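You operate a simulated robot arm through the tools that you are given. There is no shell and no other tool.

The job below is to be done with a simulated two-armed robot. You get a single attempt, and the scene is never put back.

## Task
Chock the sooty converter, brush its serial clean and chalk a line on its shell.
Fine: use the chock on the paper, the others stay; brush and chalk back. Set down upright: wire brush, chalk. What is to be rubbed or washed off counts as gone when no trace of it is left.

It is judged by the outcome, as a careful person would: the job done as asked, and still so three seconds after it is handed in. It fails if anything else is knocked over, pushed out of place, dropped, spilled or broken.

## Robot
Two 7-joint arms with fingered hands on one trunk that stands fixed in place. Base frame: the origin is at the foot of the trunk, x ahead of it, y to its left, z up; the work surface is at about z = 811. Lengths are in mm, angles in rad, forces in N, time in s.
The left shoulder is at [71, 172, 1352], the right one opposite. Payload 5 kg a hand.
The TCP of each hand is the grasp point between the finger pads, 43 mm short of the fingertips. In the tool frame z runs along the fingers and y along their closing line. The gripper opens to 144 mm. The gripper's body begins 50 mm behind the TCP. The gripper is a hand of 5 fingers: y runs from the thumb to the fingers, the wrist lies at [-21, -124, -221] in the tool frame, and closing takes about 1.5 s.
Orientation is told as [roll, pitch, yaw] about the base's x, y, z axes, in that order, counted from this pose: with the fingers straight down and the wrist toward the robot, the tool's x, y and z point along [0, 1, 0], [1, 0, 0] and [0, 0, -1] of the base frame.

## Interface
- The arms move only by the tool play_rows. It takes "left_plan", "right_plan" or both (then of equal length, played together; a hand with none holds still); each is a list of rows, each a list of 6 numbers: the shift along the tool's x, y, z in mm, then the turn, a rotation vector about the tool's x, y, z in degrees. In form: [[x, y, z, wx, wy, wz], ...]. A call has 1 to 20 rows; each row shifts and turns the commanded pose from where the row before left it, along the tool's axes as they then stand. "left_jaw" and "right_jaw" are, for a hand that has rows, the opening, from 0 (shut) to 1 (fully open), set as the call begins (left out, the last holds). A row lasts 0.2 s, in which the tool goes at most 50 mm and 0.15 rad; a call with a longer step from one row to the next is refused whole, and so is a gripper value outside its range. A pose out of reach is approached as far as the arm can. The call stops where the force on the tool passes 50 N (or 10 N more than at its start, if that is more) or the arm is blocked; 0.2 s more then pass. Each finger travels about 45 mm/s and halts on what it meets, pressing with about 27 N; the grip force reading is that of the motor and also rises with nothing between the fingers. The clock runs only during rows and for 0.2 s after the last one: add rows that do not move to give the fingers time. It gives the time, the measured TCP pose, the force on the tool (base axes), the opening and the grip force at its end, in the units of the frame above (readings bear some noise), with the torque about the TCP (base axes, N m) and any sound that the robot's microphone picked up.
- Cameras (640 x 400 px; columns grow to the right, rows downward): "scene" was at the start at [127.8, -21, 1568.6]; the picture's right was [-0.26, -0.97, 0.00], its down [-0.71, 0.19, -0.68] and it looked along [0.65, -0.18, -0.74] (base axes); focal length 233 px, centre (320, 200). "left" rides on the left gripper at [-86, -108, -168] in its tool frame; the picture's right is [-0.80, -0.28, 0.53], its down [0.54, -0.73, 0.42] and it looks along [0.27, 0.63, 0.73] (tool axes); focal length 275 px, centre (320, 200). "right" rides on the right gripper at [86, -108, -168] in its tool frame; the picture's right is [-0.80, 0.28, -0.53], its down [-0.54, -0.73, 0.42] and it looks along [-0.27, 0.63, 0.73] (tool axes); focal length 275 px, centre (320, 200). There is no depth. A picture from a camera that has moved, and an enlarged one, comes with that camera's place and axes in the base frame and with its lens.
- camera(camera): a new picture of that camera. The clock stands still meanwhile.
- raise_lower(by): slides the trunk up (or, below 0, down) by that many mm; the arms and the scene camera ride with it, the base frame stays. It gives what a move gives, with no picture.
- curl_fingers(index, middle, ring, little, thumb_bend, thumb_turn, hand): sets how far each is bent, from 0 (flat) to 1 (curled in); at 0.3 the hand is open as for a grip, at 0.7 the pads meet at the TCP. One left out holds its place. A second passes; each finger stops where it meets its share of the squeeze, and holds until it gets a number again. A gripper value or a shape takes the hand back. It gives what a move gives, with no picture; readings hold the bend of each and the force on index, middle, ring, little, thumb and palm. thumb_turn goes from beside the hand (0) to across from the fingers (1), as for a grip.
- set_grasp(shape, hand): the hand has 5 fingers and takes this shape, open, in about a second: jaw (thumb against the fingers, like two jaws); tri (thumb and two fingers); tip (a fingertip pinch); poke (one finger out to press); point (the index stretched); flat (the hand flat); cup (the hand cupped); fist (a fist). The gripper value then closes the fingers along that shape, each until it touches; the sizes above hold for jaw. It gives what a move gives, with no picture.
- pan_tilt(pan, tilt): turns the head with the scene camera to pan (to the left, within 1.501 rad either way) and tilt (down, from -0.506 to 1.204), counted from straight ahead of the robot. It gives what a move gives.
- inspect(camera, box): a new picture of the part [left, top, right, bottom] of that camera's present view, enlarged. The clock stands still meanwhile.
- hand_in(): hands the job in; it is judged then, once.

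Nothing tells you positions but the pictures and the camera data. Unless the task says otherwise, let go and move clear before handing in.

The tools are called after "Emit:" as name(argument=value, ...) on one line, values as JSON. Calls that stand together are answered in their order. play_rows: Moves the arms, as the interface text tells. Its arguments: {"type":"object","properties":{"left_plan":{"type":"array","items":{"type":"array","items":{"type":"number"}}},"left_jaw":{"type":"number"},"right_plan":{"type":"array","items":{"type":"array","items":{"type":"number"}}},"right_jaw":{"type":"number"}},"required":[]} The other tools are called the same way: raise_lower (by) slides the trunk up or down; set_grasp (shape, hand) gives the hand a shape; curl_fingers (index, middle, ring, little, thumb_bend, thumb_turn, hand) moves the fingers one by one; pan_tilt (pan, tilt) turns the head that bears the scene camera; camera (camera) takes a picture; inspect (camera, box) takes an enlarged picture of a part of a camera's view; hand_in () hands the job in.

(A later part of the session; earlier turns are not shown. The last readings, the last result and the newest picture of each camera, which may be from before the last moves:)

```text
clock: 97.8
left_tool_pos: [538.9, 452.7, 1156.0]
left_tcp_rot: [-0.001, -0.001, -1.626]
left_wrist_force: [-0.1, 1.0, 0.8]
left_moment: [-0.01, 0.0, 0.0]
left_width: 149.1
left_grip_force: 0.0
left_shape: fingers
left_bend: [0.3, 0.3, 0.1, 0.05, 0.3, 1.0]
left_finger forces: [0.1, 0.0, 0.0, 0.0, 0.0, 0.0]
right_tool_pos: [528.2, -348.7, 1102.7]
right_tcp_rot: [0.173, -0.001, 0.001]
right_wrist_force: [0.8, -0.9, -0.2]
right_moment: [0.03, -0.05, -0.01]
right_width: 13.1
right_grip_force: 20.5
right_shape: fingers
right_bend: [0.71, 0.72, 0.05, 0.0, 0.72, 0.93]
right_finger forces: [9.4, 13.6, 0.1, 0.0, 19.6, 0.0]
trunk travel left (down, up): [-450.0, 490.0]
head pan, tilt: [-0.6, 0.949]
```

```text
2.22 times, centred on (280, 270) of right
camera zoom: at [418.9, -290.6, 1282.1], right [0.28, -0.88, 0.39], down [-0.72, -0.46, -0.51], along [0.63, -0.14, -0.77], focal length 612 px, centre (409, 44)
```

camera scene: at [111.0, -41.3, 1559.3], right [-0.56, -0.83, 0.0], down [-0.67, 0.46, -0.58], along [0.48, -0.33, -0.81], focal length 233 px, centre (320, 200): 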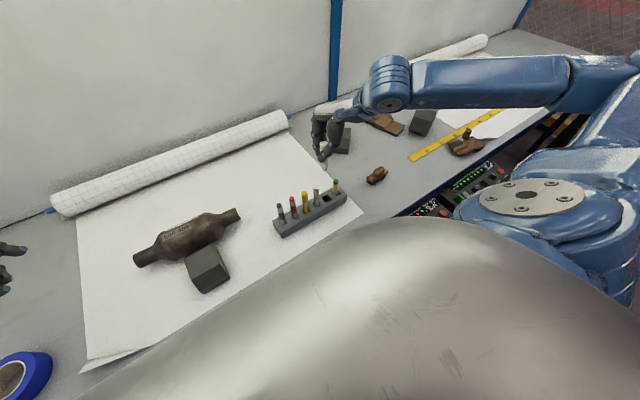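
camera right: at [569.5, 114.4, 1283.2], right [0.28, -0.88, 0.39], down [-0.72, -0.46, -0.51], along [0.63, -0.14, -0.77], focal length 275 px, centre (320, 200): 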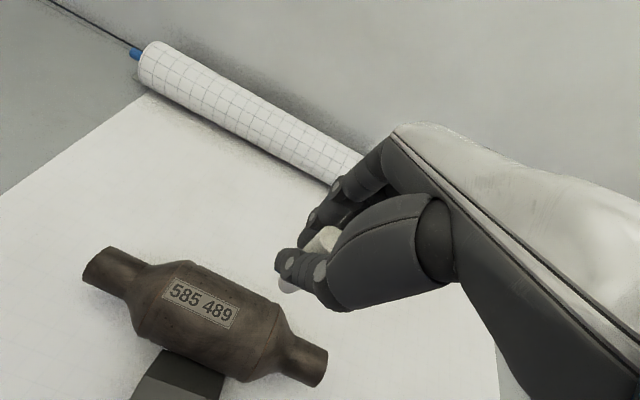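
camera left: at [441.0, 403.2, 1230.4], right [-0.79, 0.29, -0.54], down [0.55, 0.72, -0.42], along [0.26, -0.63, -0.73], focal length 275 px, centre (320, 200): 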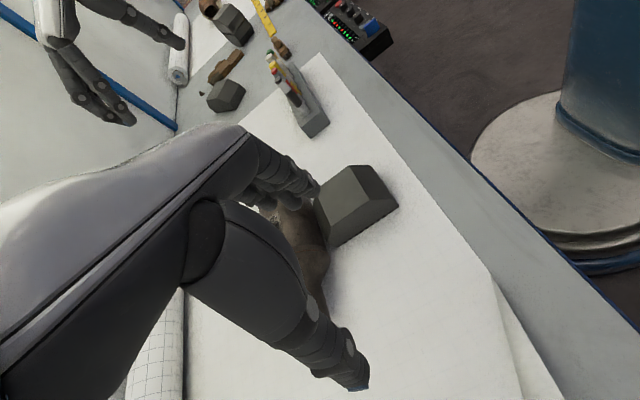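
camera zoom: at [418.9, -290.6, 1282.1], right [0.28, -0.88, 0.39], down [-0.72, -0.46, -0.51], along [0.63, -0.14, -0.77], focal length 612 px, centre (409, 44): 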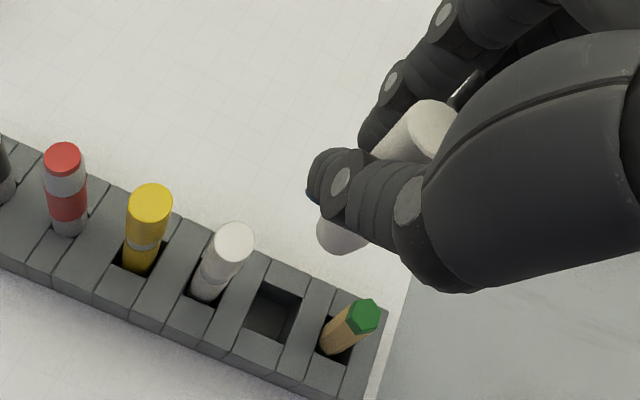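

Now close-ups of the chalk in the fingers and of the empty slot from both cameras, for triangulation.

Emit:
inspect(camera="scene", box=[300, 110, 360, 215])

Emit:
inspect(camera="scene", box=[305, 120, 345, 160])

Emit:
inspect(camera="scene", box=[300, 180, 350, 220])

Emit:
inspect(camera="right", box=[240, 200, 340, 340])

```text
3.81 times, centred on (330, 162) of scene
camera zoom: at [111.0, -41.3, 1559.3], right [-0.56, -0.83, 0.0], down [-0.67, 0.46, -0.58], along [0.48, -0.33, -0.81], focal length 886 px, centre (282, 343)
```

zoom: 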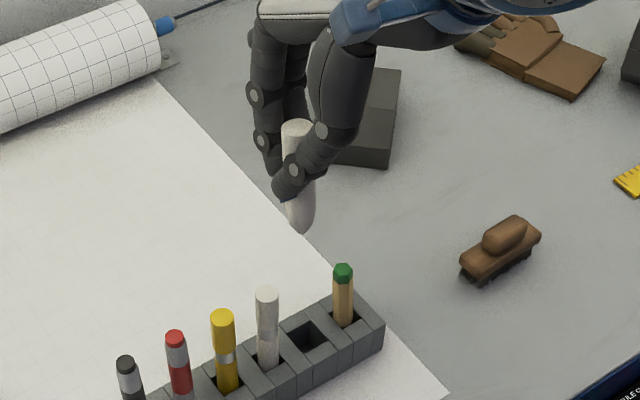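

```text
10.00 times, centred on (325, 140) of scene
camera zoom: at [111.0, -41.3, 1559.3], right [-0.56, -0.83, 0.0], down [-0.67, 0.46, -0.58], along [0.48, -0.33, -0.81], focal length 2326 px, centre (270, 800)
```

zoom: 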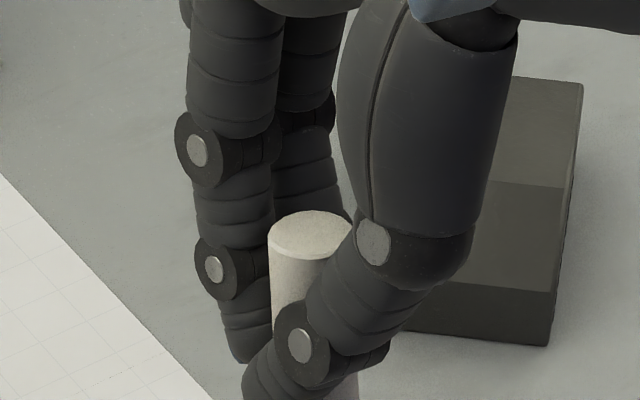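

```text
10.00 times, centred on (325, 200) of scene
camera zoom: at [111.0, -41.3, 1559.3], right [-0.56, -0.83, 0.0], down [-0.67, 0.46, -0.58], along [0.48, -0.33, -0.81], focal length 2326 px, centre (270, 200)
```

zoom: 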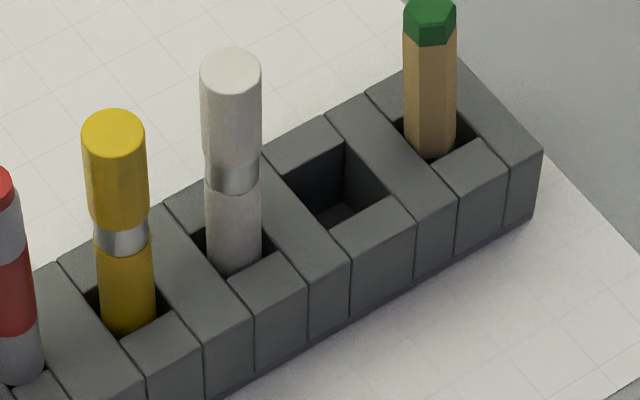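

```text
2.86 times, centred on (290, 270) of right
camera zoom: at [418.9, -290.6, 1282.1], right [0.28, -0.88, 0.39], down [-0.72, -0.46, -0.51], along [0.63, -0.14, -0.77], focal length 786 px, centre (406, 0)
```

zoom: 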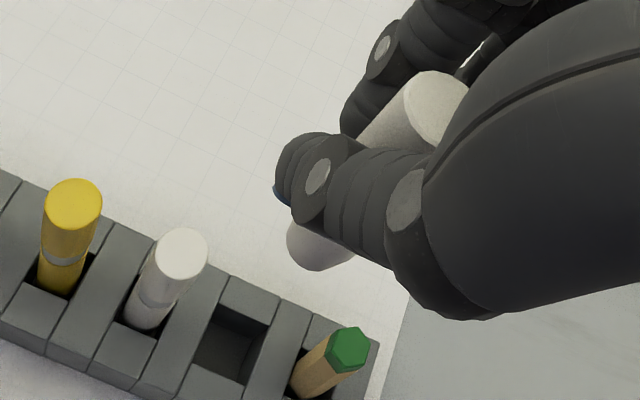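

The empty slot centre is ~11 mm toward −y from the tip, and the chalk leans ~5.5° in x. I'll shift the hand, correct the lean with a small pitch, and re-check.

Emit:
play_rows(right_plan=[[-9.45, -8.1, -1.67, 0, 0, 0], [0, 0, 0, -5.4, -1.1, -0.95], [0, 0, 0, 0, 0, 0]])

Emit:
inspect(camera="scene", box=[295, 110, 355, 215])

Emit:
inspect(camera="right", box=[240, 200, 340, 340])

```text
clock: 98.6
left_tool_pos: [539.7, 453.5, 1155.0]
left_tcp_rot: [-0.002, 0.0, -1.625]
left_wrist_force: [0.3, -0.5, -0.6]
left_moment: [0.03, 0.03, -0.01]
left_width: 149.2
left_grip_force: 0.1
left_shape: fingers
left_bend: [0.3, 0.3, 0.1, 0.05, 0.3, 1.0]
left_finger forces: [0.1, 0.0, 0.0, 0.0, 0.0, 0.0]
right_tool_pos: [521.6, -356.2, 1102.5]
right_tcp_rot: [0.155, -0.095, 0.002]
right_wrist_force: [-0.6, -0.3, 0.0]
right_moment: [-0.03, -0.01, -0.03]
right_width: 12.5
right_grip_force: 21.8
right_shape: fingers
right_bend: [0.71, 0.72, 0.05, 0.0, 0.72, 0.93]
right_finger forces: [9.4, 13.6, 0.1, 0.0, 19.6, 0.0]
trunk travel left (down, up): [-450.0, 490.0]
head pan, tilt: [-0.6, 0.949]
```

```text
3.81 times, centred on (325, 162) of scene
camera zoom: at [111.7, -41.4, 1559.2], right [-0.56, -0.83, 0.0], down [-0.67, 0.46, -0.58], along [0.48, -0.33, -0.81], focal length 886 px, centre (301, 343)
```

zoom: 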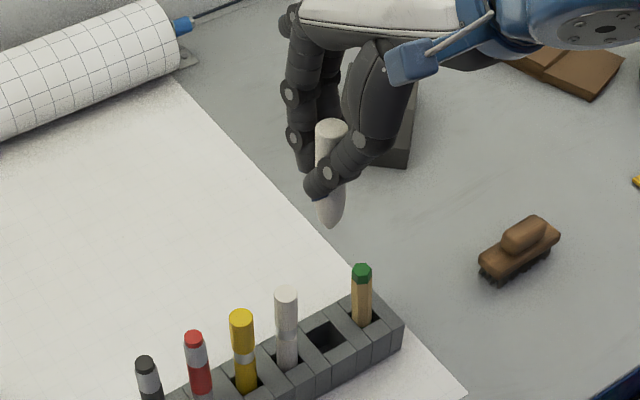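

```text
2.86 times, centred on (290, 270) of right
camera zoom: at [396.0, -296.6, 1270.4], right [0.25, -0.87, 0.43], down [-0.67, -0.47, -0.57], along [0.7, -0.15, -0.7], focal length 786 px, centre (406, 0)
```

zoom: 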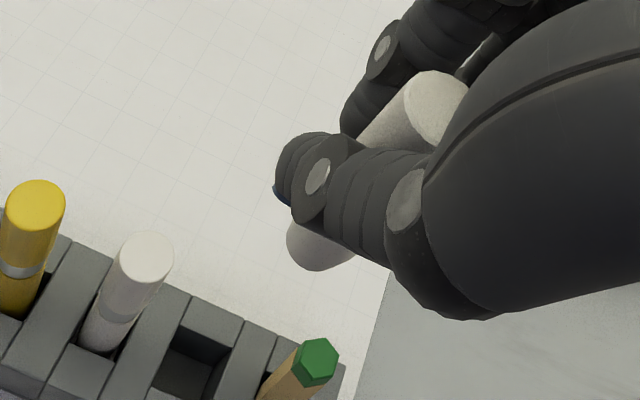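

Both cameras put the tip over the slot centre within ~1 mm, chalk vertical. Lowering until the tip is ~20 mm above the rack top and re-checking.

Emit:
play_rows(right_plan=[[-5.39, -3.35, 34.42, 0, 0, 0], [-5.39, -3.35, 34.42, 0, 0, 0], [-5.39, -3.35, 34.42, 0, 0, 0], [-5.39, -3.35, 34.42, 0, 0, 0], [0, 0, 0, 0, 0, 0]])

Emit:
inspect(camera="scene", box=[295, 160, 355, 220])

Emit:
inspect(camera="right", box=[220, 200, 360, 340])

```text
clock: 99.8
left_tool_pos: [538.7, 452.8, 1154.5]
left_tcp_rot: [-0.002, -0.002, -1.624]
left_wrist_force: [0.0, 0.0, -0.5]
left_moment: [0.0, -0.03, -0.01]
left_width: 149.0
left_grip_force: 0.1
left_shape: fingers
left_bend: [0.3, 0.3, 0.1, 0.05, 0.3, 1.0]
left_finger forces: [0.0, 0.0, 0.0, 0.0, 0.1, 0.0]
right_tool_pos: [519.6, -357.1, 961.4]
right_tcp_rot: [0.154, -0.098, 0.002]
right_wrist_force: [0.7, -0.1, -0.7]
right_moment: [-0.01, 0.02, 0.02]
right_width: 12.7
right_grip_force: 21.0
right_shape: fingers
right_bend: [0.71, 0.72, 0.05, 0.0, 0.72, 0.93]
right_finger forces: [9.4, 13.9, 0.1, 0.0, 19.6, 0.0]
trunk travel left (down, up): [-450.0, 490.0]
head pan, tilt: [-0.6, 0.949]
```

```text
6.67 times, centred on (325, 190) of scene
camera zoom: at [110.4, -41.1, 1559.3], right [-0.57, -0.82, 0.0], down [-0.67, 0.46, -0.58], along [0.48, -0.33, -0.81], focal length 1551 px, centre (287, 267)
```

zoom: 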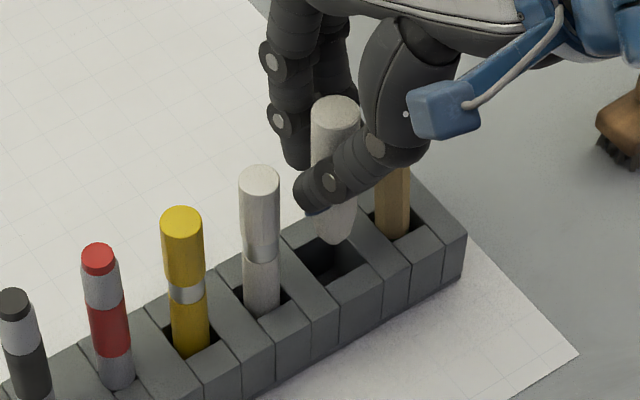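

```text
2.86 times, centred on (290, 270) of right
camera zoom: at [393.3, -297.0, 1129.4], right [0.24, -0.87, 0.43], down [-0.67, -0.47, -0.57], along [0.7, -0.15, -0.7], focal length 786 px, centre (406, 0)
```

zoom: 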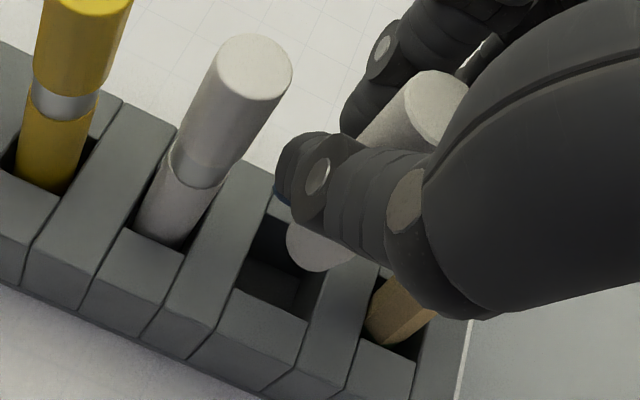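

Tip is centred over the slot. Inserting slowly, checking force.

Emit:
play_rows(right_plan=[[-0.92, -0.57, 5.9, 0, 0, 0], [-0.92, -0.57, 5.9, 0, 0, 0], [-0.92, -0.57, 5.9, 0, 0, 0], [-0.92, -0.57, 5.9, 0, 0, 0], [0, 0, 0, 0, 0, 0]])

Emit:
inspect(camera="scene", box=[305, 170, 355, 220])

Emit:
inspect(camera="right", box=[220, 200, 360, 340])

```text
clock: 101.0
left_tool_pos: [539.1, 452.1, 1154.7]
left_tcp_rot: [-0.002, 0.0, -1.624]
left_wrist_force: [0.3, 1.2, 0.7]
left_moment: [-0.01, -0.03, 0.0]
left_width: 149.1
left_grip_force: 0.1
left_shape: fingers
left_bend: [0.3, 0.3, 0.1, 0.05, 0.3, 1.0]
left_finger forces: [0.0, 0.0, 0.0, 0.0, 0.0, 0.0]
right_tool_pos: [520.2, -356.7, 939.2]
right_tcp_rot: [0.153, -0.099, 0.002]
right_wrist_force: [-0.9, 0.7, 0.1]
right_moment: [-0.04, -0.02, -0.02]
right_width: 12.6
right_grip_force: 21.9
right_shape: fingers
right_bend: [0.71, 0.72, 0.05, 0.0, 0.72, 0.93]
right_finger forces: [9.3, 13.9, 0.1, 0.0, 19.6, 0.0]
trunk travel left (down, up): [-450.0, 490.0]
head pan, tilt: [-0.6, 0.949]
```

```text
8.00 times, centred on (330, 195) of scene
camera zoom: at [110.7, -41.2, 1559.3], right [-0.57, -0.82, 0.0], down [-0.67, 0.46, -0.58], along [0.48, -0.33, -0.81], focal length 1861 px, centre (240, 240)
```

zoom: 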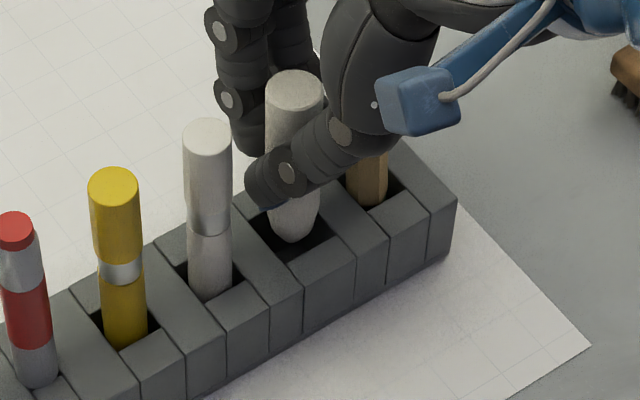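

```text
2.86 times, centred on (290, 270) of right
camera zoom: at [394.2, -296.0, 1106.5], right [0.24, -0.87, 0.43], down [-0.67, -0.47, -0.57], along [0.7, -0.15, -0.7], focal length 786 px, centre (406, 0)
```

zoom: 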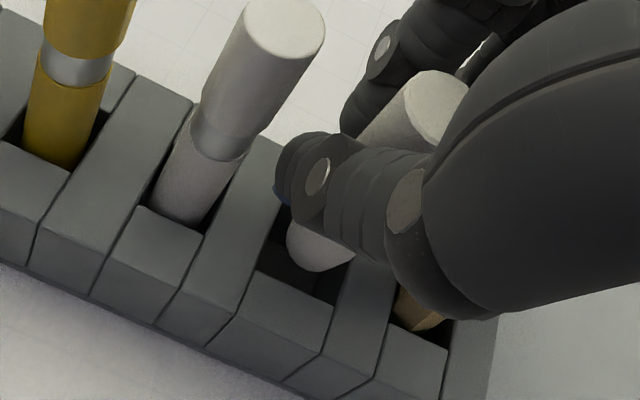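

The tip is entering the slot with space all round and no contact force. Continuing down.

Emit:
play_rows(right_plan=[[-0.77, -0.48, 4.92, 0, 0, 0], [-0.77, -0.48, 4.92, 0, 0, 0], [-0.77, -0.48, 4.92, 0, 0, 0], [-0.77, -0.48, 4.92, 0, 0, 0], [0, 0, 0, 0, 0, 0]])

Emit:
inspect(camera="scene", box=[305, 170, 355, 220])

Emit:
inspect(camera="right", box=[220, 200, 360, 340])

```text
clock: 102.2
left_tool_pos: [539.0, 452.5, 1155.1]
left_tcp_rot: [0.001, 0.0, -1.624]
left_wrist_force: [-0.1, 0.0, 0.0]
left_moment: [-0.01, 0.01, -0.01]
left_width: 149.0
left_grip_force: 0.1
left_shape: fingers
left_bend: [0.3, 0.3, 0.1, 0.05, 0.3, 1.0]
left_finger forces: [0.1, 0.0, 0.0, 0.1, 0.0, 0.0]
right_tool_pos: [520.3, -356.3, 920.3]
right_tcp_rot: [0.154, -0.098, 0.002]
right_wrist_force: [0.4, 0.5, -0.4]
right_moment: [-0.05, 0.0, 0.03]
right_width: 12.7
right_grip_force: 21.7
right_shape: fingers
right_bend: [0.71, 0.72, 0.05, 0.0, 0.72, 0.93]
right_finger forces: [9.3, 13.9, 0.0, 0.1, 19.6, 0.0]
trunk travel left (down, up): [-450.0, 490.0]
head pan, tilt: [-0.6, 0.949]
```

```text
8.00 times, centred on (330, 195) of scene
camera zoom: at [110.8, -41.3, 1559.3], right [-0.57, -0.82, 0.0], down [-0.67, 0.46, -0.58], along [0.48, -0.33, -0.81], focal length 1861 px, centre (240, 240)
```

zoom: 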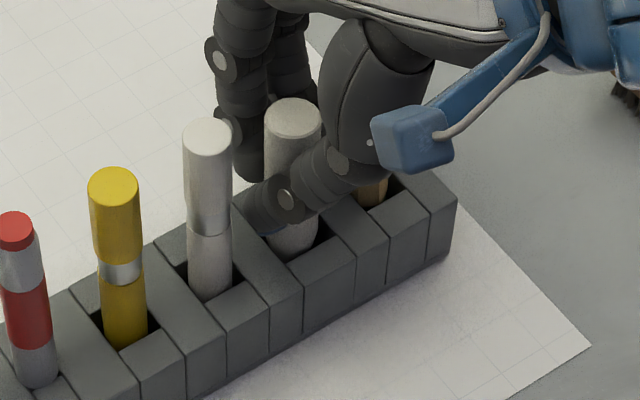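

```text
2.86 times, centred on (290, 270) of right
camera zoom: at [394.6, -296.1, 1087.3], right [0.24, -0.87, 0.43], down [-0.67, -0.47, -0.57], along [0.7, -0.15, -0.7], focal length 786 px, centre (406, 0)
```

zoom: 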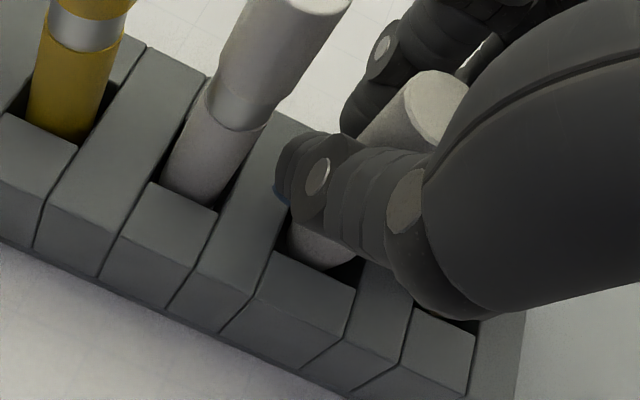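

Emit:
play_rows(right_plan=[[-0.62, -0.38, 3.93, 0, 0, 0], [-0.46, -0.29, 2.95, 0, 0, 0], [-0.31, -0.19, 1.97, 0, 0, 0], [0, 0, 0, 0, 0, 0]])

Emit:
play_rows(right_plan=[[-0.31, -0.19, 1.97, 0, 0, 0], [-0.15, -0.1, 0.98, 0, 0, 0], [0, 0, 0, 0, 0, 0]])

Emit:
inspect(camera="scene", box=[305, 170, 355, 220])

```text
clock: 103.2
left_tool_pos: [538.9, 453.1, 1154.6]
left_tcp_rot: [0.0, 0.0, -1.625]
left_wrist_force: [0.3, 1.0, -0.7]
left_moment: [-0.01, -0.04, -0.02]
left_width: 148.8
left_grip_force: 0.1
left_shape: fingers
left_bend: [0.3, 0.3, 0.1, 0.05, 0.3, 1.0]
left_finger forces: [0.1, 0.1, 0.1, 0.1, 0.1, 0.1]
right_tool_pos: [519.7, -355.8, 910.8]
right_tcp_rot: [0.155, -0.097, 0.001]
right_wrist_force: [-0.5, 0.3, -0.4]
right_moment: [0.01, -0.03, -0.05]
right_width: 12.8
right_grip_force: 21.3
right_shape: fingers
right_bend: [0.71, 0.72, 0.05, 0.0, 0.72, 0.93]
right_finger forces: [9.3, 13.9, 0.0, 0.0, 19.6, 0.0]
trunk travel left (down, up): [-450.0, 490.0]
head pan, tilt: [-0.6, 0.949]
```

```text
clock: 104.0
left_tool_pos: [538.1, 451.7, 1156.2]
left_tcp_rot: [-0.001, 0.0, -1.625]
left_wrist_force: [-0.7, -0.1, -0.9]
left_moment: [-0.03, 0.01, 0.01]
left_width: 149.0
left_grip_force: 0.0
left_shape: fingers
left_bend: [0.3, 0.3, 0.1, 0.05, 0.3, 1.0]
left_finger forces: [0.0, 0.1, 0.0, 0.1, 0.1, 0.0]
right_tool_pos: [520.5, -356.2, 908.0]
right_tcp_rot: [0.153, -0.096, 0.003]
right_wrist_force: [0.0, -0.8, -0.2]
right_moment: [-0.02, 0.0, -0.02]
right_width: 12.5
right_grip_force: 21.4
right_shape: fingers
right_bend: [0.71, 0.72, 0.05, 0.0, 0.72, 0.93]
right_finger forces: [9.3, 14.0, 0.0, 0.1, 19.6, 0.0]
trunk travel left (down, up): [-450.0, 490.0]
head pan, tilt: [-0.6, 0.949]
```

```text
8.00 times, centred on (330, 195) of scene
camera zoom: at [110.9, -41.4, 1559.3], right [-0.57, -0.82, 0.0], down [-0.67, 0.46, -0.58], along [0.48, -0.33, -0.81], focal length 1861 px, centre (240, 240)
```

zoom: 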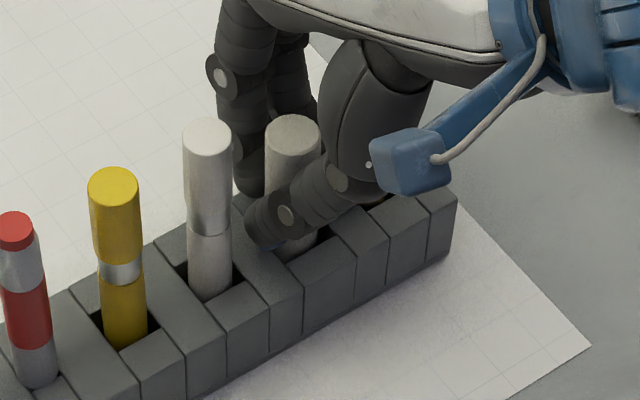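

Emit:
play_rows(right_plan=[[-0.31, -0.19, 1.97, 0, 0, 0], [-0.15, -0.1, 0.98, 0, 0, 0], [0, 0, 0, 0, 0, 0]])

Emit:
inspect(camera="right", box=[220, 200, 360, 340])

Emit:
inspect(camera="scene", box=[310, 180, 340, 215])

```text
clock: 104.8
left_tool_pos: [539.5, 453.2, 1155.0]
left_tcp_rot: [0.0, 0.001, -1.625]
left_wrist_force: [0.1, 0.4, -0.2]
left_moment: [-0.03, 0.03, -0.02]
left_width: 148.8
left_grip_force: 0.1
left_shape: fingers
left_bend: [0.3, 0.3, 0.1, 0.05, 0.3, 1.0]
left_finger forces: [0.0, 0.0, 0.0, 0.0, 0.0, 0.1]
right_tool_pos: [521.1, -355.1, 904.4]
right_tcp_rot: [0.153, -0.097, 0.002]
right_wrist_force: [0.2, -0.5, 2.8]
right_moment: [-0.02, 0.03, -0.01]
right_width: 12.6
right_grip_force: 21.1
right_shape: fingers
right_bend: [0.71, 0.72, 0.05, 0.0, 0.72, 0.93]
right_finger forces: [9.4, 14.0, 0.0, 0.0, 19.7, 0.0]
trunk travel left (down, up): [-450.0, 490.0]
head pan, tilt: [-0.6, 0.949]
```

```text
2.86 times, centred on (290, 270) of right
camera zoom: at [394.8, -296.0, 1071.9], right [0.24, -0.87, 0.43], down [-0.67, -0.47, -0.57], along [0.7, -0.15, -0.7], focal length 786 px, centre (406, 0)
```

zoom: 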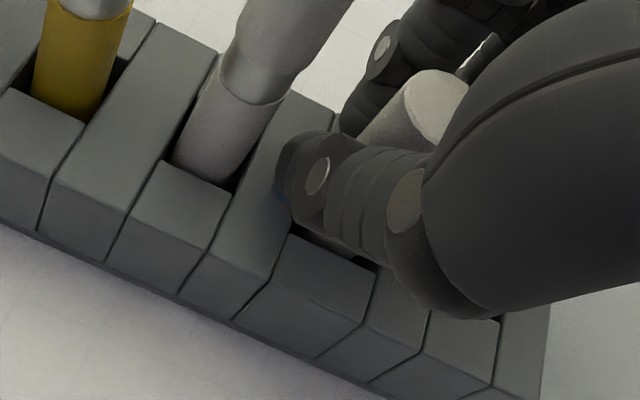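

```text
11.43 times, centred on (325, 198) of scene
camera zoom: at [110.8, -41.3, 1559.3], right [-0.57, -0.82, 0.0], down [-0.67, 0.46, -0.58], along [0.48, -0.33, -0.81], focal length 2659 px, centre (263, 229)
```

zoom: 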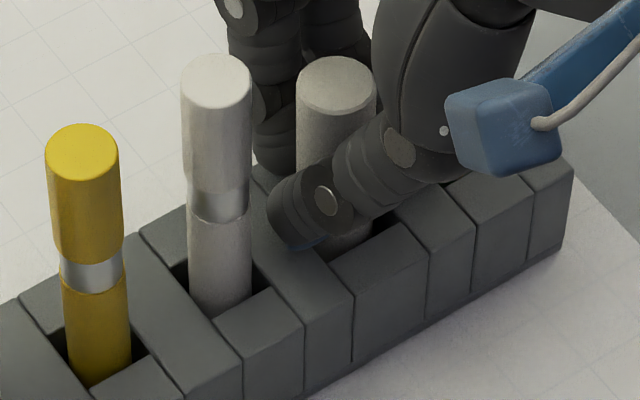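

A 2.8 N upward force: the chalk has reached the slot floor. I'll loosen the fingers only slightly first.

Emit:
curl_fingers(hand="right", index=0.65, middle=0.65, thumb_bend=0.65)

Emit:
inspect(camera="scene", box=[310, 180, 340, 215])

Emit:
inspect(camera="right", box=[220, 200, 360, 340])

```text
clock: 105.8
left_tool_pos: [538.3, 453.7, 1155.3]
left_tcp_rot: [0.001, 0.0, -1.625]
left_wrist_force: [-0.3, 0.2, 0.3]
left_moment: [-0.02, 0.02, -0.01]
left_width: 148.9
left_grip_force: 0.0
left_shape: fingers
left_bend: [0.3, 0.3, 0.1, 0.05, 0.3, 1.0]
left_finger forces: [0.1, 0.1, 0.0, 0.0, 0.1, 0.0]
right_tool_pos: [519.3, -356.2, 904.7]
right_tcp_rot: [0.153, -0.1, 0.003]
right_wrist_force: [-0.3, 0.9, 2.6]
right_moment: [0.07, 0.1, -0.01]
right_width: 24.7
right_grip_force: 1.5
right_shape: fingers
right_bend: [0.65, 0.65, 0.05, 0.0, 0.65, 0.97]
right_finger forces: [0.0, 0.0, 0.1, 0.0, 3.3, 0.1]
trunk travel left (down, up): [-450.0, 490.0]
head pan, tilt: [-0.6, 0.949]
```

```text
11.43 times, centred on (325, 198) of scene
camera zoom: at [110.5, -41.1, 1559.3], right [-0.57, -0.82, 0.0], down [-0.67, 0.46, -0.58], along [0.48, -0.33, -0.81], focal length 2659 px, centre (263, 229)
```

zoom: 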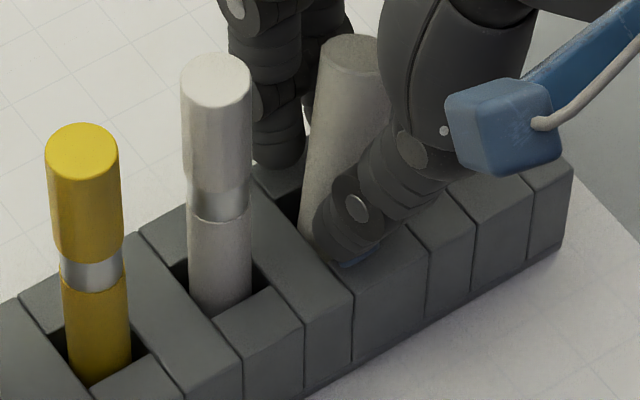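

```text
2.86 times, centred on (290, 270) of right
camera zoom: at [394.6, -295.8, 1072.0], right [0.24, -0.87, 0.43], down [-0.67, -0.47, -0.57], along [0.7, -0.15, -0.7], focal length 786 px, centre (406, 0)
```

zoom: 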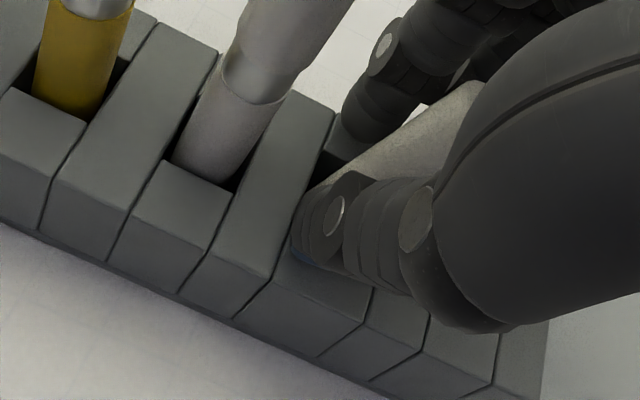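

The chalk is loose and leaning slightly in its wide slot, and the thumb seems to rest on the rack. Raising the hand a few millimetres before opening more.

Emit:
play_rows(right_plan=[[0.46, 0.29, -2.95, 0, 0, 0], [0.46, 0.29, -2.95, 0, 0, 0], [0, 0, 0, 0, 0, 0]])

Emit:
inspect(camera="scene", box=[310, 180, 340, 215])

Emit:
inspect(camera="right", box=[220, 180, 400, 340])

```text
clock: 106.6
left_tool_pos: [538.7, 453.0, 1155.9]
left_tcp_rot: [-0.001, 0.0, -1.625]
left_wrist_force: [0.0, 0.2, 0.1]
left_moment: [0.0, -0.03, 0.01]
left_width: 149.0
left_grip_force: 0.1
left_shape: fingers
left_bend: [0.3, 0.3, 0.1, 0.05, 0.3, 1.0]
left_finger forces: [0.1, 0.1, 0.1, 0.0, 0.1, 0.0]
right_tool_pos: [520.0, -357.3, 910.3]
right_tcp_rot: [0.153, -0.096, 0.001]
right_wrist_force: [0.1, 0.7, -0.2]
right_moment: [0.02, -0.01, 0.01]
right_width: 25.2
right_grip_force: 0.1
right_shape: fingers
right_bend: [0.65, 0.65, 0.05, 0.0, 0.65, 0.97]
right_finger forces: [0.1, 0.3, 0.0, 0.0, 0.3, 0.0]
trunk travel left (down, up): [-450.0, 490.0]
head pan, tilt: [-0.6, 0.949]
```

```text
11.43 times, centred on (325, 198) of scene
camera zoom: at [110.9, -41.5, 1559.3], right [-0.57, -0.82, 0.0], down [-0.67, 0.46, -0.58], along [0.48, -0.33, -0.81], focal length 2659 px, centre (263, 229)
```

zoom: 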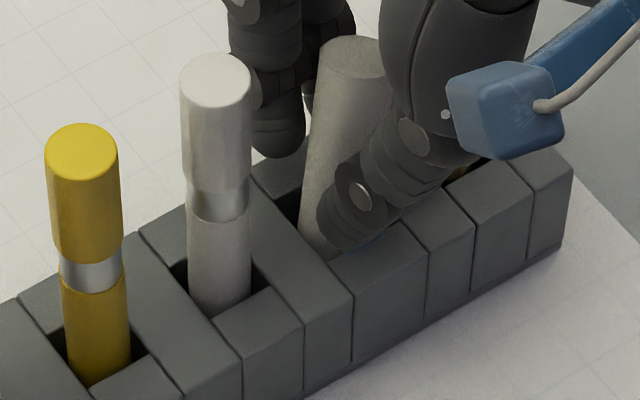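

```text
2.50 times, centred on (310, 260) of right
camera zoom: at [394.9, -296.1, 1078.0], right [0.24, -0.87, 0.43], down [-0.67, -0.47, -0.57], along [0.7, -0.15, -0.7], focal length 688 px, centre (345, 50)
```

zoom: 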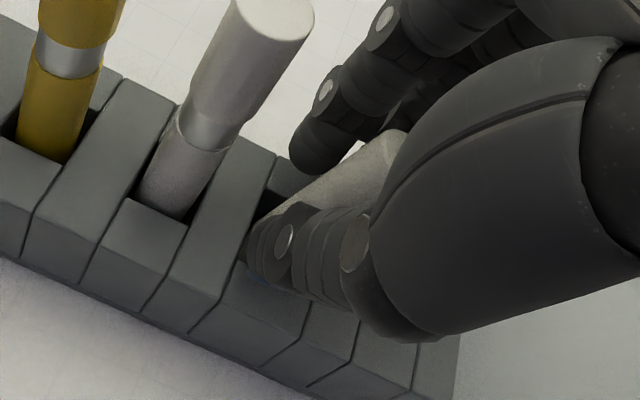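

The chalk leans diagonally in its oversized slot (~10–12°). I'd rather leave it properly upright, so I'll regrip it gently here (thumb now clear of the rack) and set it straight against the slot walls.

Emit:
play_rows(right_plan=[[0.31, 0.19, -1.97, 0, 0, 0], [0, 0, 0, 0, 0, 0]])

Emit:
curl_fingers(hand="right", index=0.76, middle=0.76, thumb_bend=0.76)

Emit:
inspect(camera="scene", box=[310, 180, 340, 215])

Emit:
inspect(camera="right", box=[220, 180, 400, 340])

```text
clock: 107.2
left_tool_pos: [537.4, 451.8, 1155.1]
left_tcp_rot: [-0.001, -0.001, -1.625]
left_wrist_force: [-0.4, -0.8, 0.2]
left_moment: [0.0, 0.04, -0.03]
left_width: 149.1
left_grip_force: 0.1
left_shape: fingers
left_bend: [0.3, 0.3, 0.1, 0.05, 0.3, 1.0]
left_finger forces: [0.0, 0.1, 0.1, 0.0, 0.0, 0.0]
right_tool_pos: [520.0, -355.9, 912.7]
right_tcp_rot: [0.155, -0.095, 0.002]
right_wrist_force: [-0.3, -0.1, -0.8]
right_moment: [0.0, 0.01, 0.0]
right_width: 25.1
right_grip_force: 0.1
right_shape: fingers
right_bend: [0.65, 0.65, 0.05, 0.0, 0.65, 0.97]
right_finger forces: [0.0, 0.3, 0.0, 0.0, 0.2, 0.0]
trunk travel left (down, up): [-450.0, 490.0]
head pan, tilt: [-0.6, 0.949]
```

```text
clock: 108.2
left_tool_pos: [539.6, 452.1, 1154.4]
left_tcp_rot: [0.001, 0.0, -1.625]
left_wrist_force: [-0.2, -0.6, 0.2]
left_moment: [-0.03, 0.02, 0.04]
left_width: 149.1
left_grip_force: 0.0
left_shape: fingers
left_bend: [0.3, 0.3, 0.1, 0.05, 0.3, 1.0]
left_finger forces: [0.0, 0.1, 0.0, 0.1, 0.0, 0.0]
right_tool_pos: [521.3, -356.2, 912.2]
right_tcp_rot: [0.156, -0.095, 0.002]
right_wrist_force: [0.5, -0.1, 0.2]
right_moment: [-0.01, 0.01, -0.03]
right_width: 9.8
right_grip_force: 20.1
right_shape: fingers
right_bend: [0.73, 0.74, 0.05, 0.0, 0.71, 0.94]
right_finger forces: [9.0, 14.2, 0.0, 0.1, 17.4, 0.1]
trunk travel left (down, up): [-450.0, 490.0]
head pan, tilt: [-0.6, 0.949]
```

```text
11.43 times, centred on (325, 198) of scene
camera zoom: at [110.9, -41.4, 1559.3], right [-0.57, -0.82, 0.0], down [-0.67, 0.46, -0.58], along [0.48, -0.33, -0.81], focal length 2659 px, centre (263, 229)
```

zoom: 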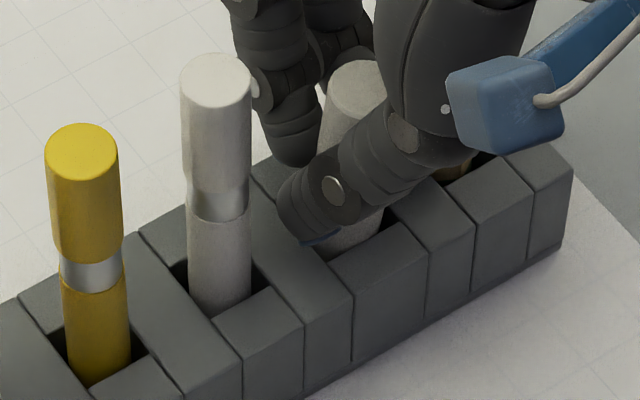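

```text
2.50 times, centred on (310, 260) of right
camera zoom: at [395.2, -296.1, 1079.5], right [0.24, -0.87, 0.43], down [-0.67, -0.47, -0.57], along [0.7, -0.15, -0.7], focal length 688 px, centre (345, 50)
```

zoom: 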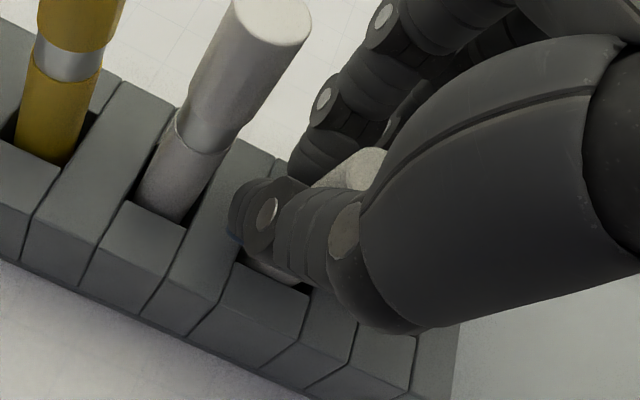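

Gripped, the chalk is vertical again and its top is back at z≈917 (tip on the floor). I'll lift 3 mm, nudge it to the (+x,−y) corner of the slot and lower, so it can't lean when released.

Emit:
play_rows(right_plan=[[0.46, 0.29, -2.95, 0, 0, 0], [-1.02, 2.0, 0.05, 0, 0, 0], [-0.5, 1.8, 0.05, 0, 0, 0], [0, 0, 0, 0, 0, 0]])

Emit:
inspect(camera="scene", box=[310, 180, 340, 215])

```text
clock: 109.2
left_tool_pos: [538.6, 452.3, 1154.4]
left_tcp_rot: [0.0, 0.001, -1.625]
left_wrist_force: [0.4, -0.2, 0.7]
left_moment: [0.01, 0.01, 0.0]
left_width: 148.9
left_grip_force: 0.0
left_shape: fingers
left_bend: [0.3, 0.3, 0.1, 0.05, 0.3, 1.0]
left_finger forces: [0.0, 0.0, 0.0, 0.0, 0.0, 0.0]
right_tool_pos: [524.3, -357.5, 915.1]
right_tcp_rot: [0.154, -0.096, 0.0]
right_wrist_force: [0.5, 0.9, -0.8]
right_moment: [0.04, -0.04, 0.02]
right_width: 9.2
right_grip_force: 19.6
right_shape: fingers
right_bend: [0.73, 0.74, 0.05, 0.0, 0.71, 0.93]
right_finger forces: [8.6, 13.5, 0.0, 0.0, 17.6, 0.0]
trunk travel left (down, up): [-450.0, 490.0]
head pan, tilt: [-0.6, 0.949]
```

```text
11.43 times, centred on (325, 198) of scene
camera zoom: at [110.8, -41.3, 1559.3], right [-0.57, -0.82, 0.0], down [-0.67, 0.46, -0.58], along [0.48, -0.33, -0.81], focal length 2659 px, centre (263, 229)
```

zoom: 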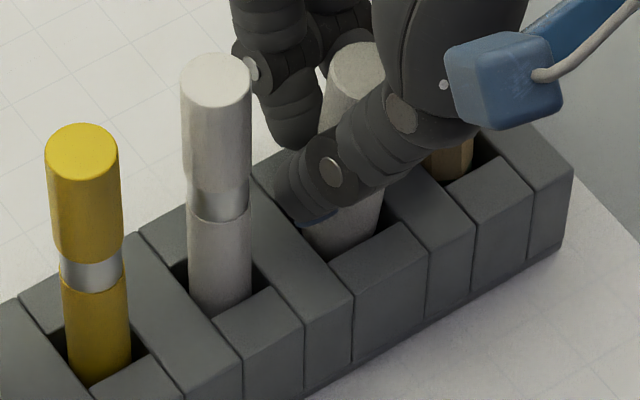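

Emit:
inspect(camera="right", box=[220, 180, 400, 340])

```text
2.50 times, centred on (310, 260) of right
camera zoom: at [398.9, -298.1, 1083.0], right [0.24, -0.87, 0.43], down [-0.67, -0.47, -0.57], along [0.7, -0.15, -0.7], focal length 688 px, centre (345, 50)
```

zoom: 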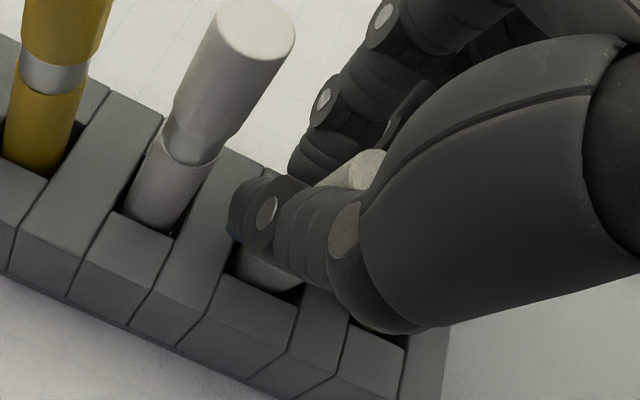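

Emit:
play_rows(right_plan=[[-0.31, -0.19, 1.97, 0, 0, 0], [-0.15, -0.1, 0.98, 0, 0, 0], [0, 0, 0, 0, 0, 0]])

```text
clock: 110.0
left_tool_pos: [538.3, 452.9, 1155.7]
left_tcp_rot: [-0.001, -0.001, -1.626]
left_wrist_force: [-0.3, -0.2, 0.5]
left_moment: [0.0, 0.01, 0.04]
left_width: 148.9
left_grip_force: 0.1
left_shape: fingers
left_bend: [0.3, 0.3, 0.1, 0.05, 0.3, 1.0]
left_finger forces: [0.0, 0.0, 0.0, 0.0, 0.0, 0.0]
right_tool_pos: [524.3, -357.8, 912.6]
right_tcp_rot: [0.154, -0.095, 0.0]
right_wrist_force: [0.1, 0.9, 0.0]
right_moment: [0.08, -0.04, -0.03]
right_width: 8.6
right_grip_force: 20.1
right_shape: fingers
right_bend: [0.74, 0.74, 0.05, 0.0, 0.71, 0.93]
right_finger forces: [8.9, 13.0, 0.0, 0.0, 17.8, 0.0]
trunk travel left (down, up): [-450.0, 490.0]
head pan, tilt: [-0.6, 0.949]
```

Emit:
play_rows(right_plan=[[-0.15, -0.1, 0.98, 0, 0, 0], [-0.15, -0.1, 0.98, 0, 0, 0], [0, 0, 0, 0, 0, 0]])

Emit:
inspect(camera="scene", box=[310, 180, 340, 215])

Emit:
inspect(camera="right", box=[220, 180, 400, 340])

```text
clock: 110.8
left_tool_pos: [539.5, 452.2, 1155.0]
left_tcp_rot: [0.0, -0.001, -1.625]
left_wrist_force: [-0.4, 0.5, -0.3]
left_moment: [0.01, -0.04, 0.0]
left_width: 149.0
left_grip_force: 0.0
left_shape: fingers
left_bend: [0.3, 0.3, 0.1, 0.05, 0.3, 1.0]
left_finger forces: [0.0, 0.0, 0.0, 0.0, 0.0, 0.0]
right_tool_pos: [523.4, -357.9, 910.2]
right_tcp_rot: [0.153, -0.095, 0.001]
right_wrist_force: [-0.3, 0.7, -0.6]
right_moment: [0.0, 0.03, 0.04]
right_width: 8.5
right_grip_force: 20.4
right_shape: fingers
right_bend: [0.74, 0.74, 0.05, 0.0, 0.71, 0.93]
right_finger forces: [8.4, 13.8, 0.1, 0.0, 17.8, 0.0]
trunk travel left (down, up): [-450.0, 490.0]
head pan, tilt: [-0.6, 0.949]
```

```text
11.43 times, centred on (325, 198) of scene
camera zoom: at [110.9, -41.3, 1559.3], right [-0.57, -0.82, 0.0], down [-0.67, 0.46, -0.58], along [0.48, -0.33, -0.81], focal length 2659 px, centre (263, 229)
```

zoom: 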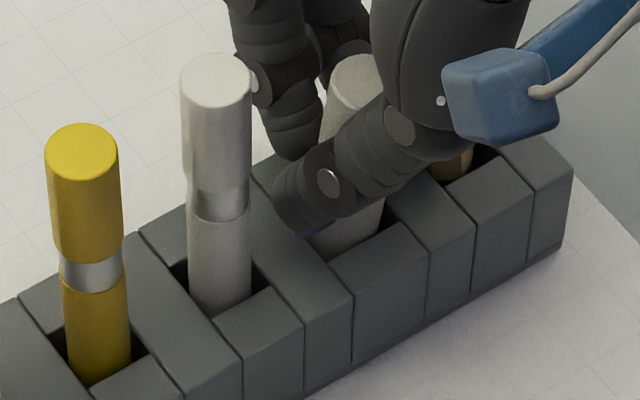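

```text
2.50 times, centred on (310, 260) of right
camera zoom: at [398.7, -297.6, 1077.8], right [0.24, -0.87, 0.43], down [-0.67, -0.47, -0.57], along [0.7, -0.15, -0.7], focal length 688 px, centre (345, 50)
```

zoom: 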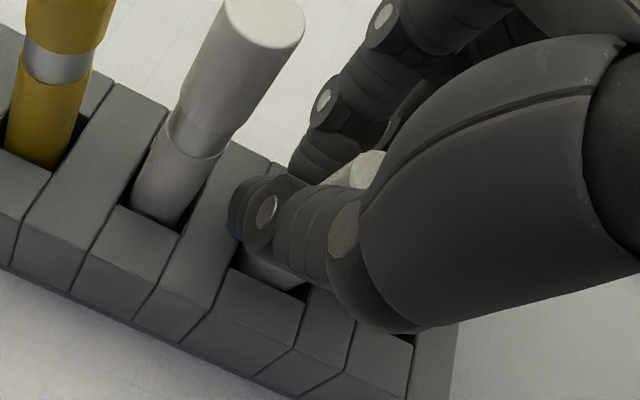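

Emit:
play_rows(right_plan=[[-0.15, -0.1, 0.98, 0, 0, 0], [-0.15, -0.1, 0.98, 0, 0, 0], [0, 0, 0, 0, 0, 0]])

Emit:
inspect(camera="scene", box=[310, 180, 340, 215])

```text
clock: 111.6
left_tool_pos: [539.0, 452.9, 1155.2]
left_tcp_rot: [-0.001, 0.001, -1.626]
left_wrist_force: [0.5, 0.3, -0.1]
left_moment: [0.01, -0.03, 0.02]
left_width: 148.9
left_grip_force: 0.0
left_shape: fingers
left_bend: [0.3, 0.3, 0.1, 0.05, 0.3, 1.0]
left_finger forces: [0.0, 0.1, 0.1, 0.0, 0.0, 0.0]
right_tool_pos: [525.1, -358.0, 908.4]
right_tcp_rot: [0.152, -0.096, 0.001]
right_wrist_force: [-0.6, 0.1, -0.4]
right_moment: [0.02, 0.0, 0.02]
right_width: 7.8
right_grip_force: 20.2
right_shape: fingers
right_bend: [0.74, 0.74, 0.05, 0.0, 0.71, 0.93]
right_finger forces: [8.5, 13.7, 0.0, 0.1, 17.9, 0.0]
trunk travel left (down, up): [-450.0, 490.0]
head pan, tilt: [-0.6, 0.949]
```

```text
11.43 times, centred on (325, 198) of scene
camera zoom: at [110.8, -41.3, 1559.3], right [-0.57, -0.82, 0.0], down [-0.67, 0.46, -0.58], along [0.48, -0.33, -0.81], focal length 2659 px, centre (263, 229)
```

zoom: 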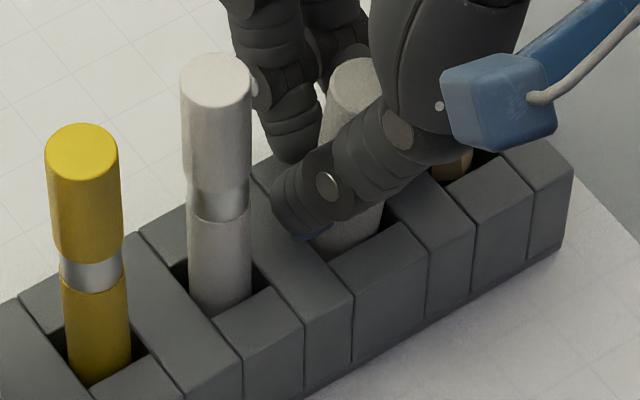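

Chalk stands vertical at the slot's −y side, tip essentially at the floor. I'll release the two fingers first, the thumb holding, then look.

Emit:
curl_fingers(hand="right", index=0.66, middle=0.66)

Emit:
inspect(camera="scene", box=[310, 180, 340, 215])

Emit:
inspect(camera="right", box=[220, 180, 400, 340])

```text
clock: 112.6
left_tool_pos: [538.1, 452.3, 1153.6]
left_tcp_rot: [0.0, 0.001, -1.625]
left_wrist_force: [0.0, 0.5, 0.2]
left_moment: [0.01, -0.03, 0.0]
left_width: 148.9
left_grip_force: 0.0
left_shape: fingers
left_bend: [0.3, 0.3, 0.1, 0.05, 0.3, 1.0]
left_finger forces: [0.0, 0.0, 0.0, 0.0, 0.0, 0.1]
right_tool_pos: [523.7, -357.7, 908.3]
right_tcp_rot: [0.153, -0.098, 0.001]
right_wrist_force: [-1.7, 5.3, -0.3]
right_moment: [0.15, 0.03, 0.01]
right_width: 4.8
right_grip_force: 3.9
right_shape: fingers
right_bend: [0.66, 0.66, 0.05, 0.0, 0.75, 0.96]
right_finger forces: [0.1, 0.6, 0.0, 0.0, 6.2, 0.1]
trunk travel left (down, up): [-450.0, 490.0]
head pan, tilt: [-0.6, 0.949]
```

```text
11.43 times, centred on (325, 198) of scene
camera zoom: at [110.7, -40.7, 1559.3], right [-0.57, -0.83, 0.0], down [-0.67, 0.46, -0.58], along [0.48, -0.33, -0.81], focal length 2659 px, centre (263, 229)
```

zoom: 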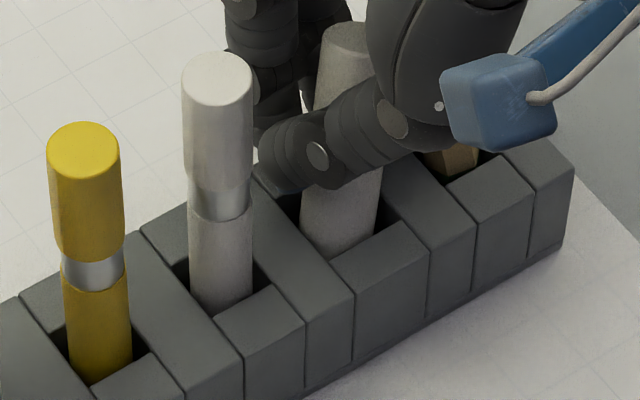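

```text
2.50 times, centred on (310, 260) of right
camera zoom: at [398.8, -296.8, 1076.0], right [0.25, -0.87, 0.43], down [-0.67, -0.47, -0.57], along [0.7, -0.15, -0.7], focal length 688 px, centre (345, 50)
```

zoom: 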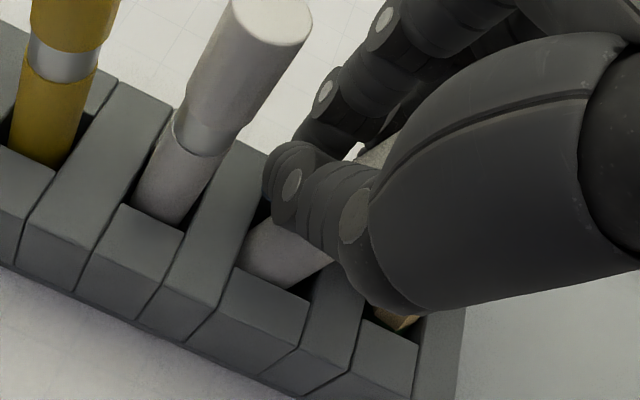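

The thumb kept pushing and tilted the chalk; I'll loosen it, go back up a few mm, and regrip so the chalk is vertical again, then place it with a slight bias toward the slot corner.

Emit:
curl_fingers(hand="right", index=0.65, middle=0.65, thumb_bend=0.65)

Emit:
play_rows(right_plan=[[0.46, 0.29, -2.95, 0, 0, 0], [0, 0, 0, 0, 0, 0]])

Emit:
inspect(camera="scene", box=[310, 180, 340, 215])

Emit:
inspect(camera="right", box=[220, 180, 400, 340])

```text
clock: 113.6
left_tool_pos: [539.4, 452.7, 1154.6]
left_tcp_rot: [-0.002, -0.001, -1.626]
left_wrist_force: [-0.3, 0.4, 0.5]
left_moment: [0.03, 0.0, -0.02]
left_width: 149.3
left_grip_force: 0.1
left_shape: fingers
left_bend: [0.3, 0.3, 0.1, 0.05, 0.3, 1.0]
left_finger forces: [0.0, 0.0, 0.1, 0.1, 0.0, 0.0]
right_tool_pos: [523.4, -356.5, 908.4]
right_tcp_rot: [0.154, -0.098, 0.001]
right_wrist_force: [-0.1, 7.0, 5.5]
right_moment: [0.33, 0.09, -0.07]
right_width: 23.3
right_grip_force: 4.0
right_shape: fingers
right_bend: [0.65, 0.65, 0.05, 0.0, 0.66, 0.95]
right_finger forces: [0.0, 0.0, 0.0, 0.0, 7.8, 0.1]
trunk travel left (down, up): [-450.0, 490.0]
head pan, tilt: [-0.6, 0.949]
```

```text
clock: 114.2
left_tool_pos: [539.4, 453.8, 1155.1]
left_tcp_rot: [0.0, 0.0, -1.625]
left_wrist_force: [-0.2, 0.8, -0.3]
left_moment: [0.02, -0.01, 0.0]
left_width: 148.9
left_grip_force: 0.0
left_shape: fingers
left_bend: [0.3, 0.3, 0.1, 0.05, 0.3, 1.0]
left_finger forces: [0.1, 0.0, 0.0, 0.1, 0.1, 0.0]
right_tool_pos: [523.9, -357.4, 911.2]
right_tcp_rot: [0.152, -0.097, 0.001]
right_wrist_force: [0.3, 5.4, 0.2]
right_moment: [0.21, -0.01, -0.08]
right_width: 24.3
right_grip_force: 2.0
right_shape: fingers
right_bend: [0.65, 0.65, 0.05, 0.0, 0.66, 0.96]
right_finger forces: [0.0, 0.0, 0.0, 0.1, 4.1, 0.0]
trunk travel left (down, up): [-450.0, 490.0]
head pan, tilt: [-0.6, 0.949]
```

```text
11.43 times, centred on (325, 198) of scene
camera zoom: at [110.7, -40.8, 1559.3], right [-0.57, -0.82, 0.0], down [-0.67, 0.46, -0.58], along [0.48, -0.33, -0.81], focal length 2659 px, centre (263, 229)
```

zoom: 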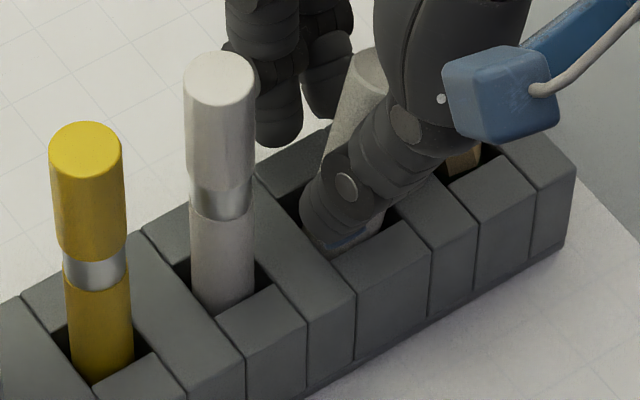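

```text
2.50 times, centred on (310, 260) of right
camera zoom: at [398.3, -297.1, 1079.1], right [0.24, -0.87, 0.43], down [-0.67, -0.47, -0.57], along [0.7, -0.15, -0.7], focal length 688 px, centre (345, 50)
```

zoom: 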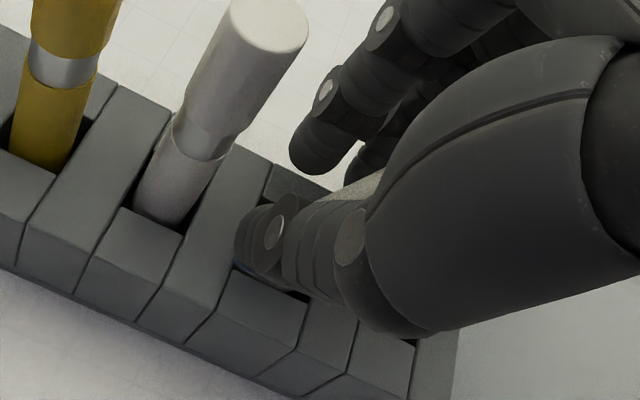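

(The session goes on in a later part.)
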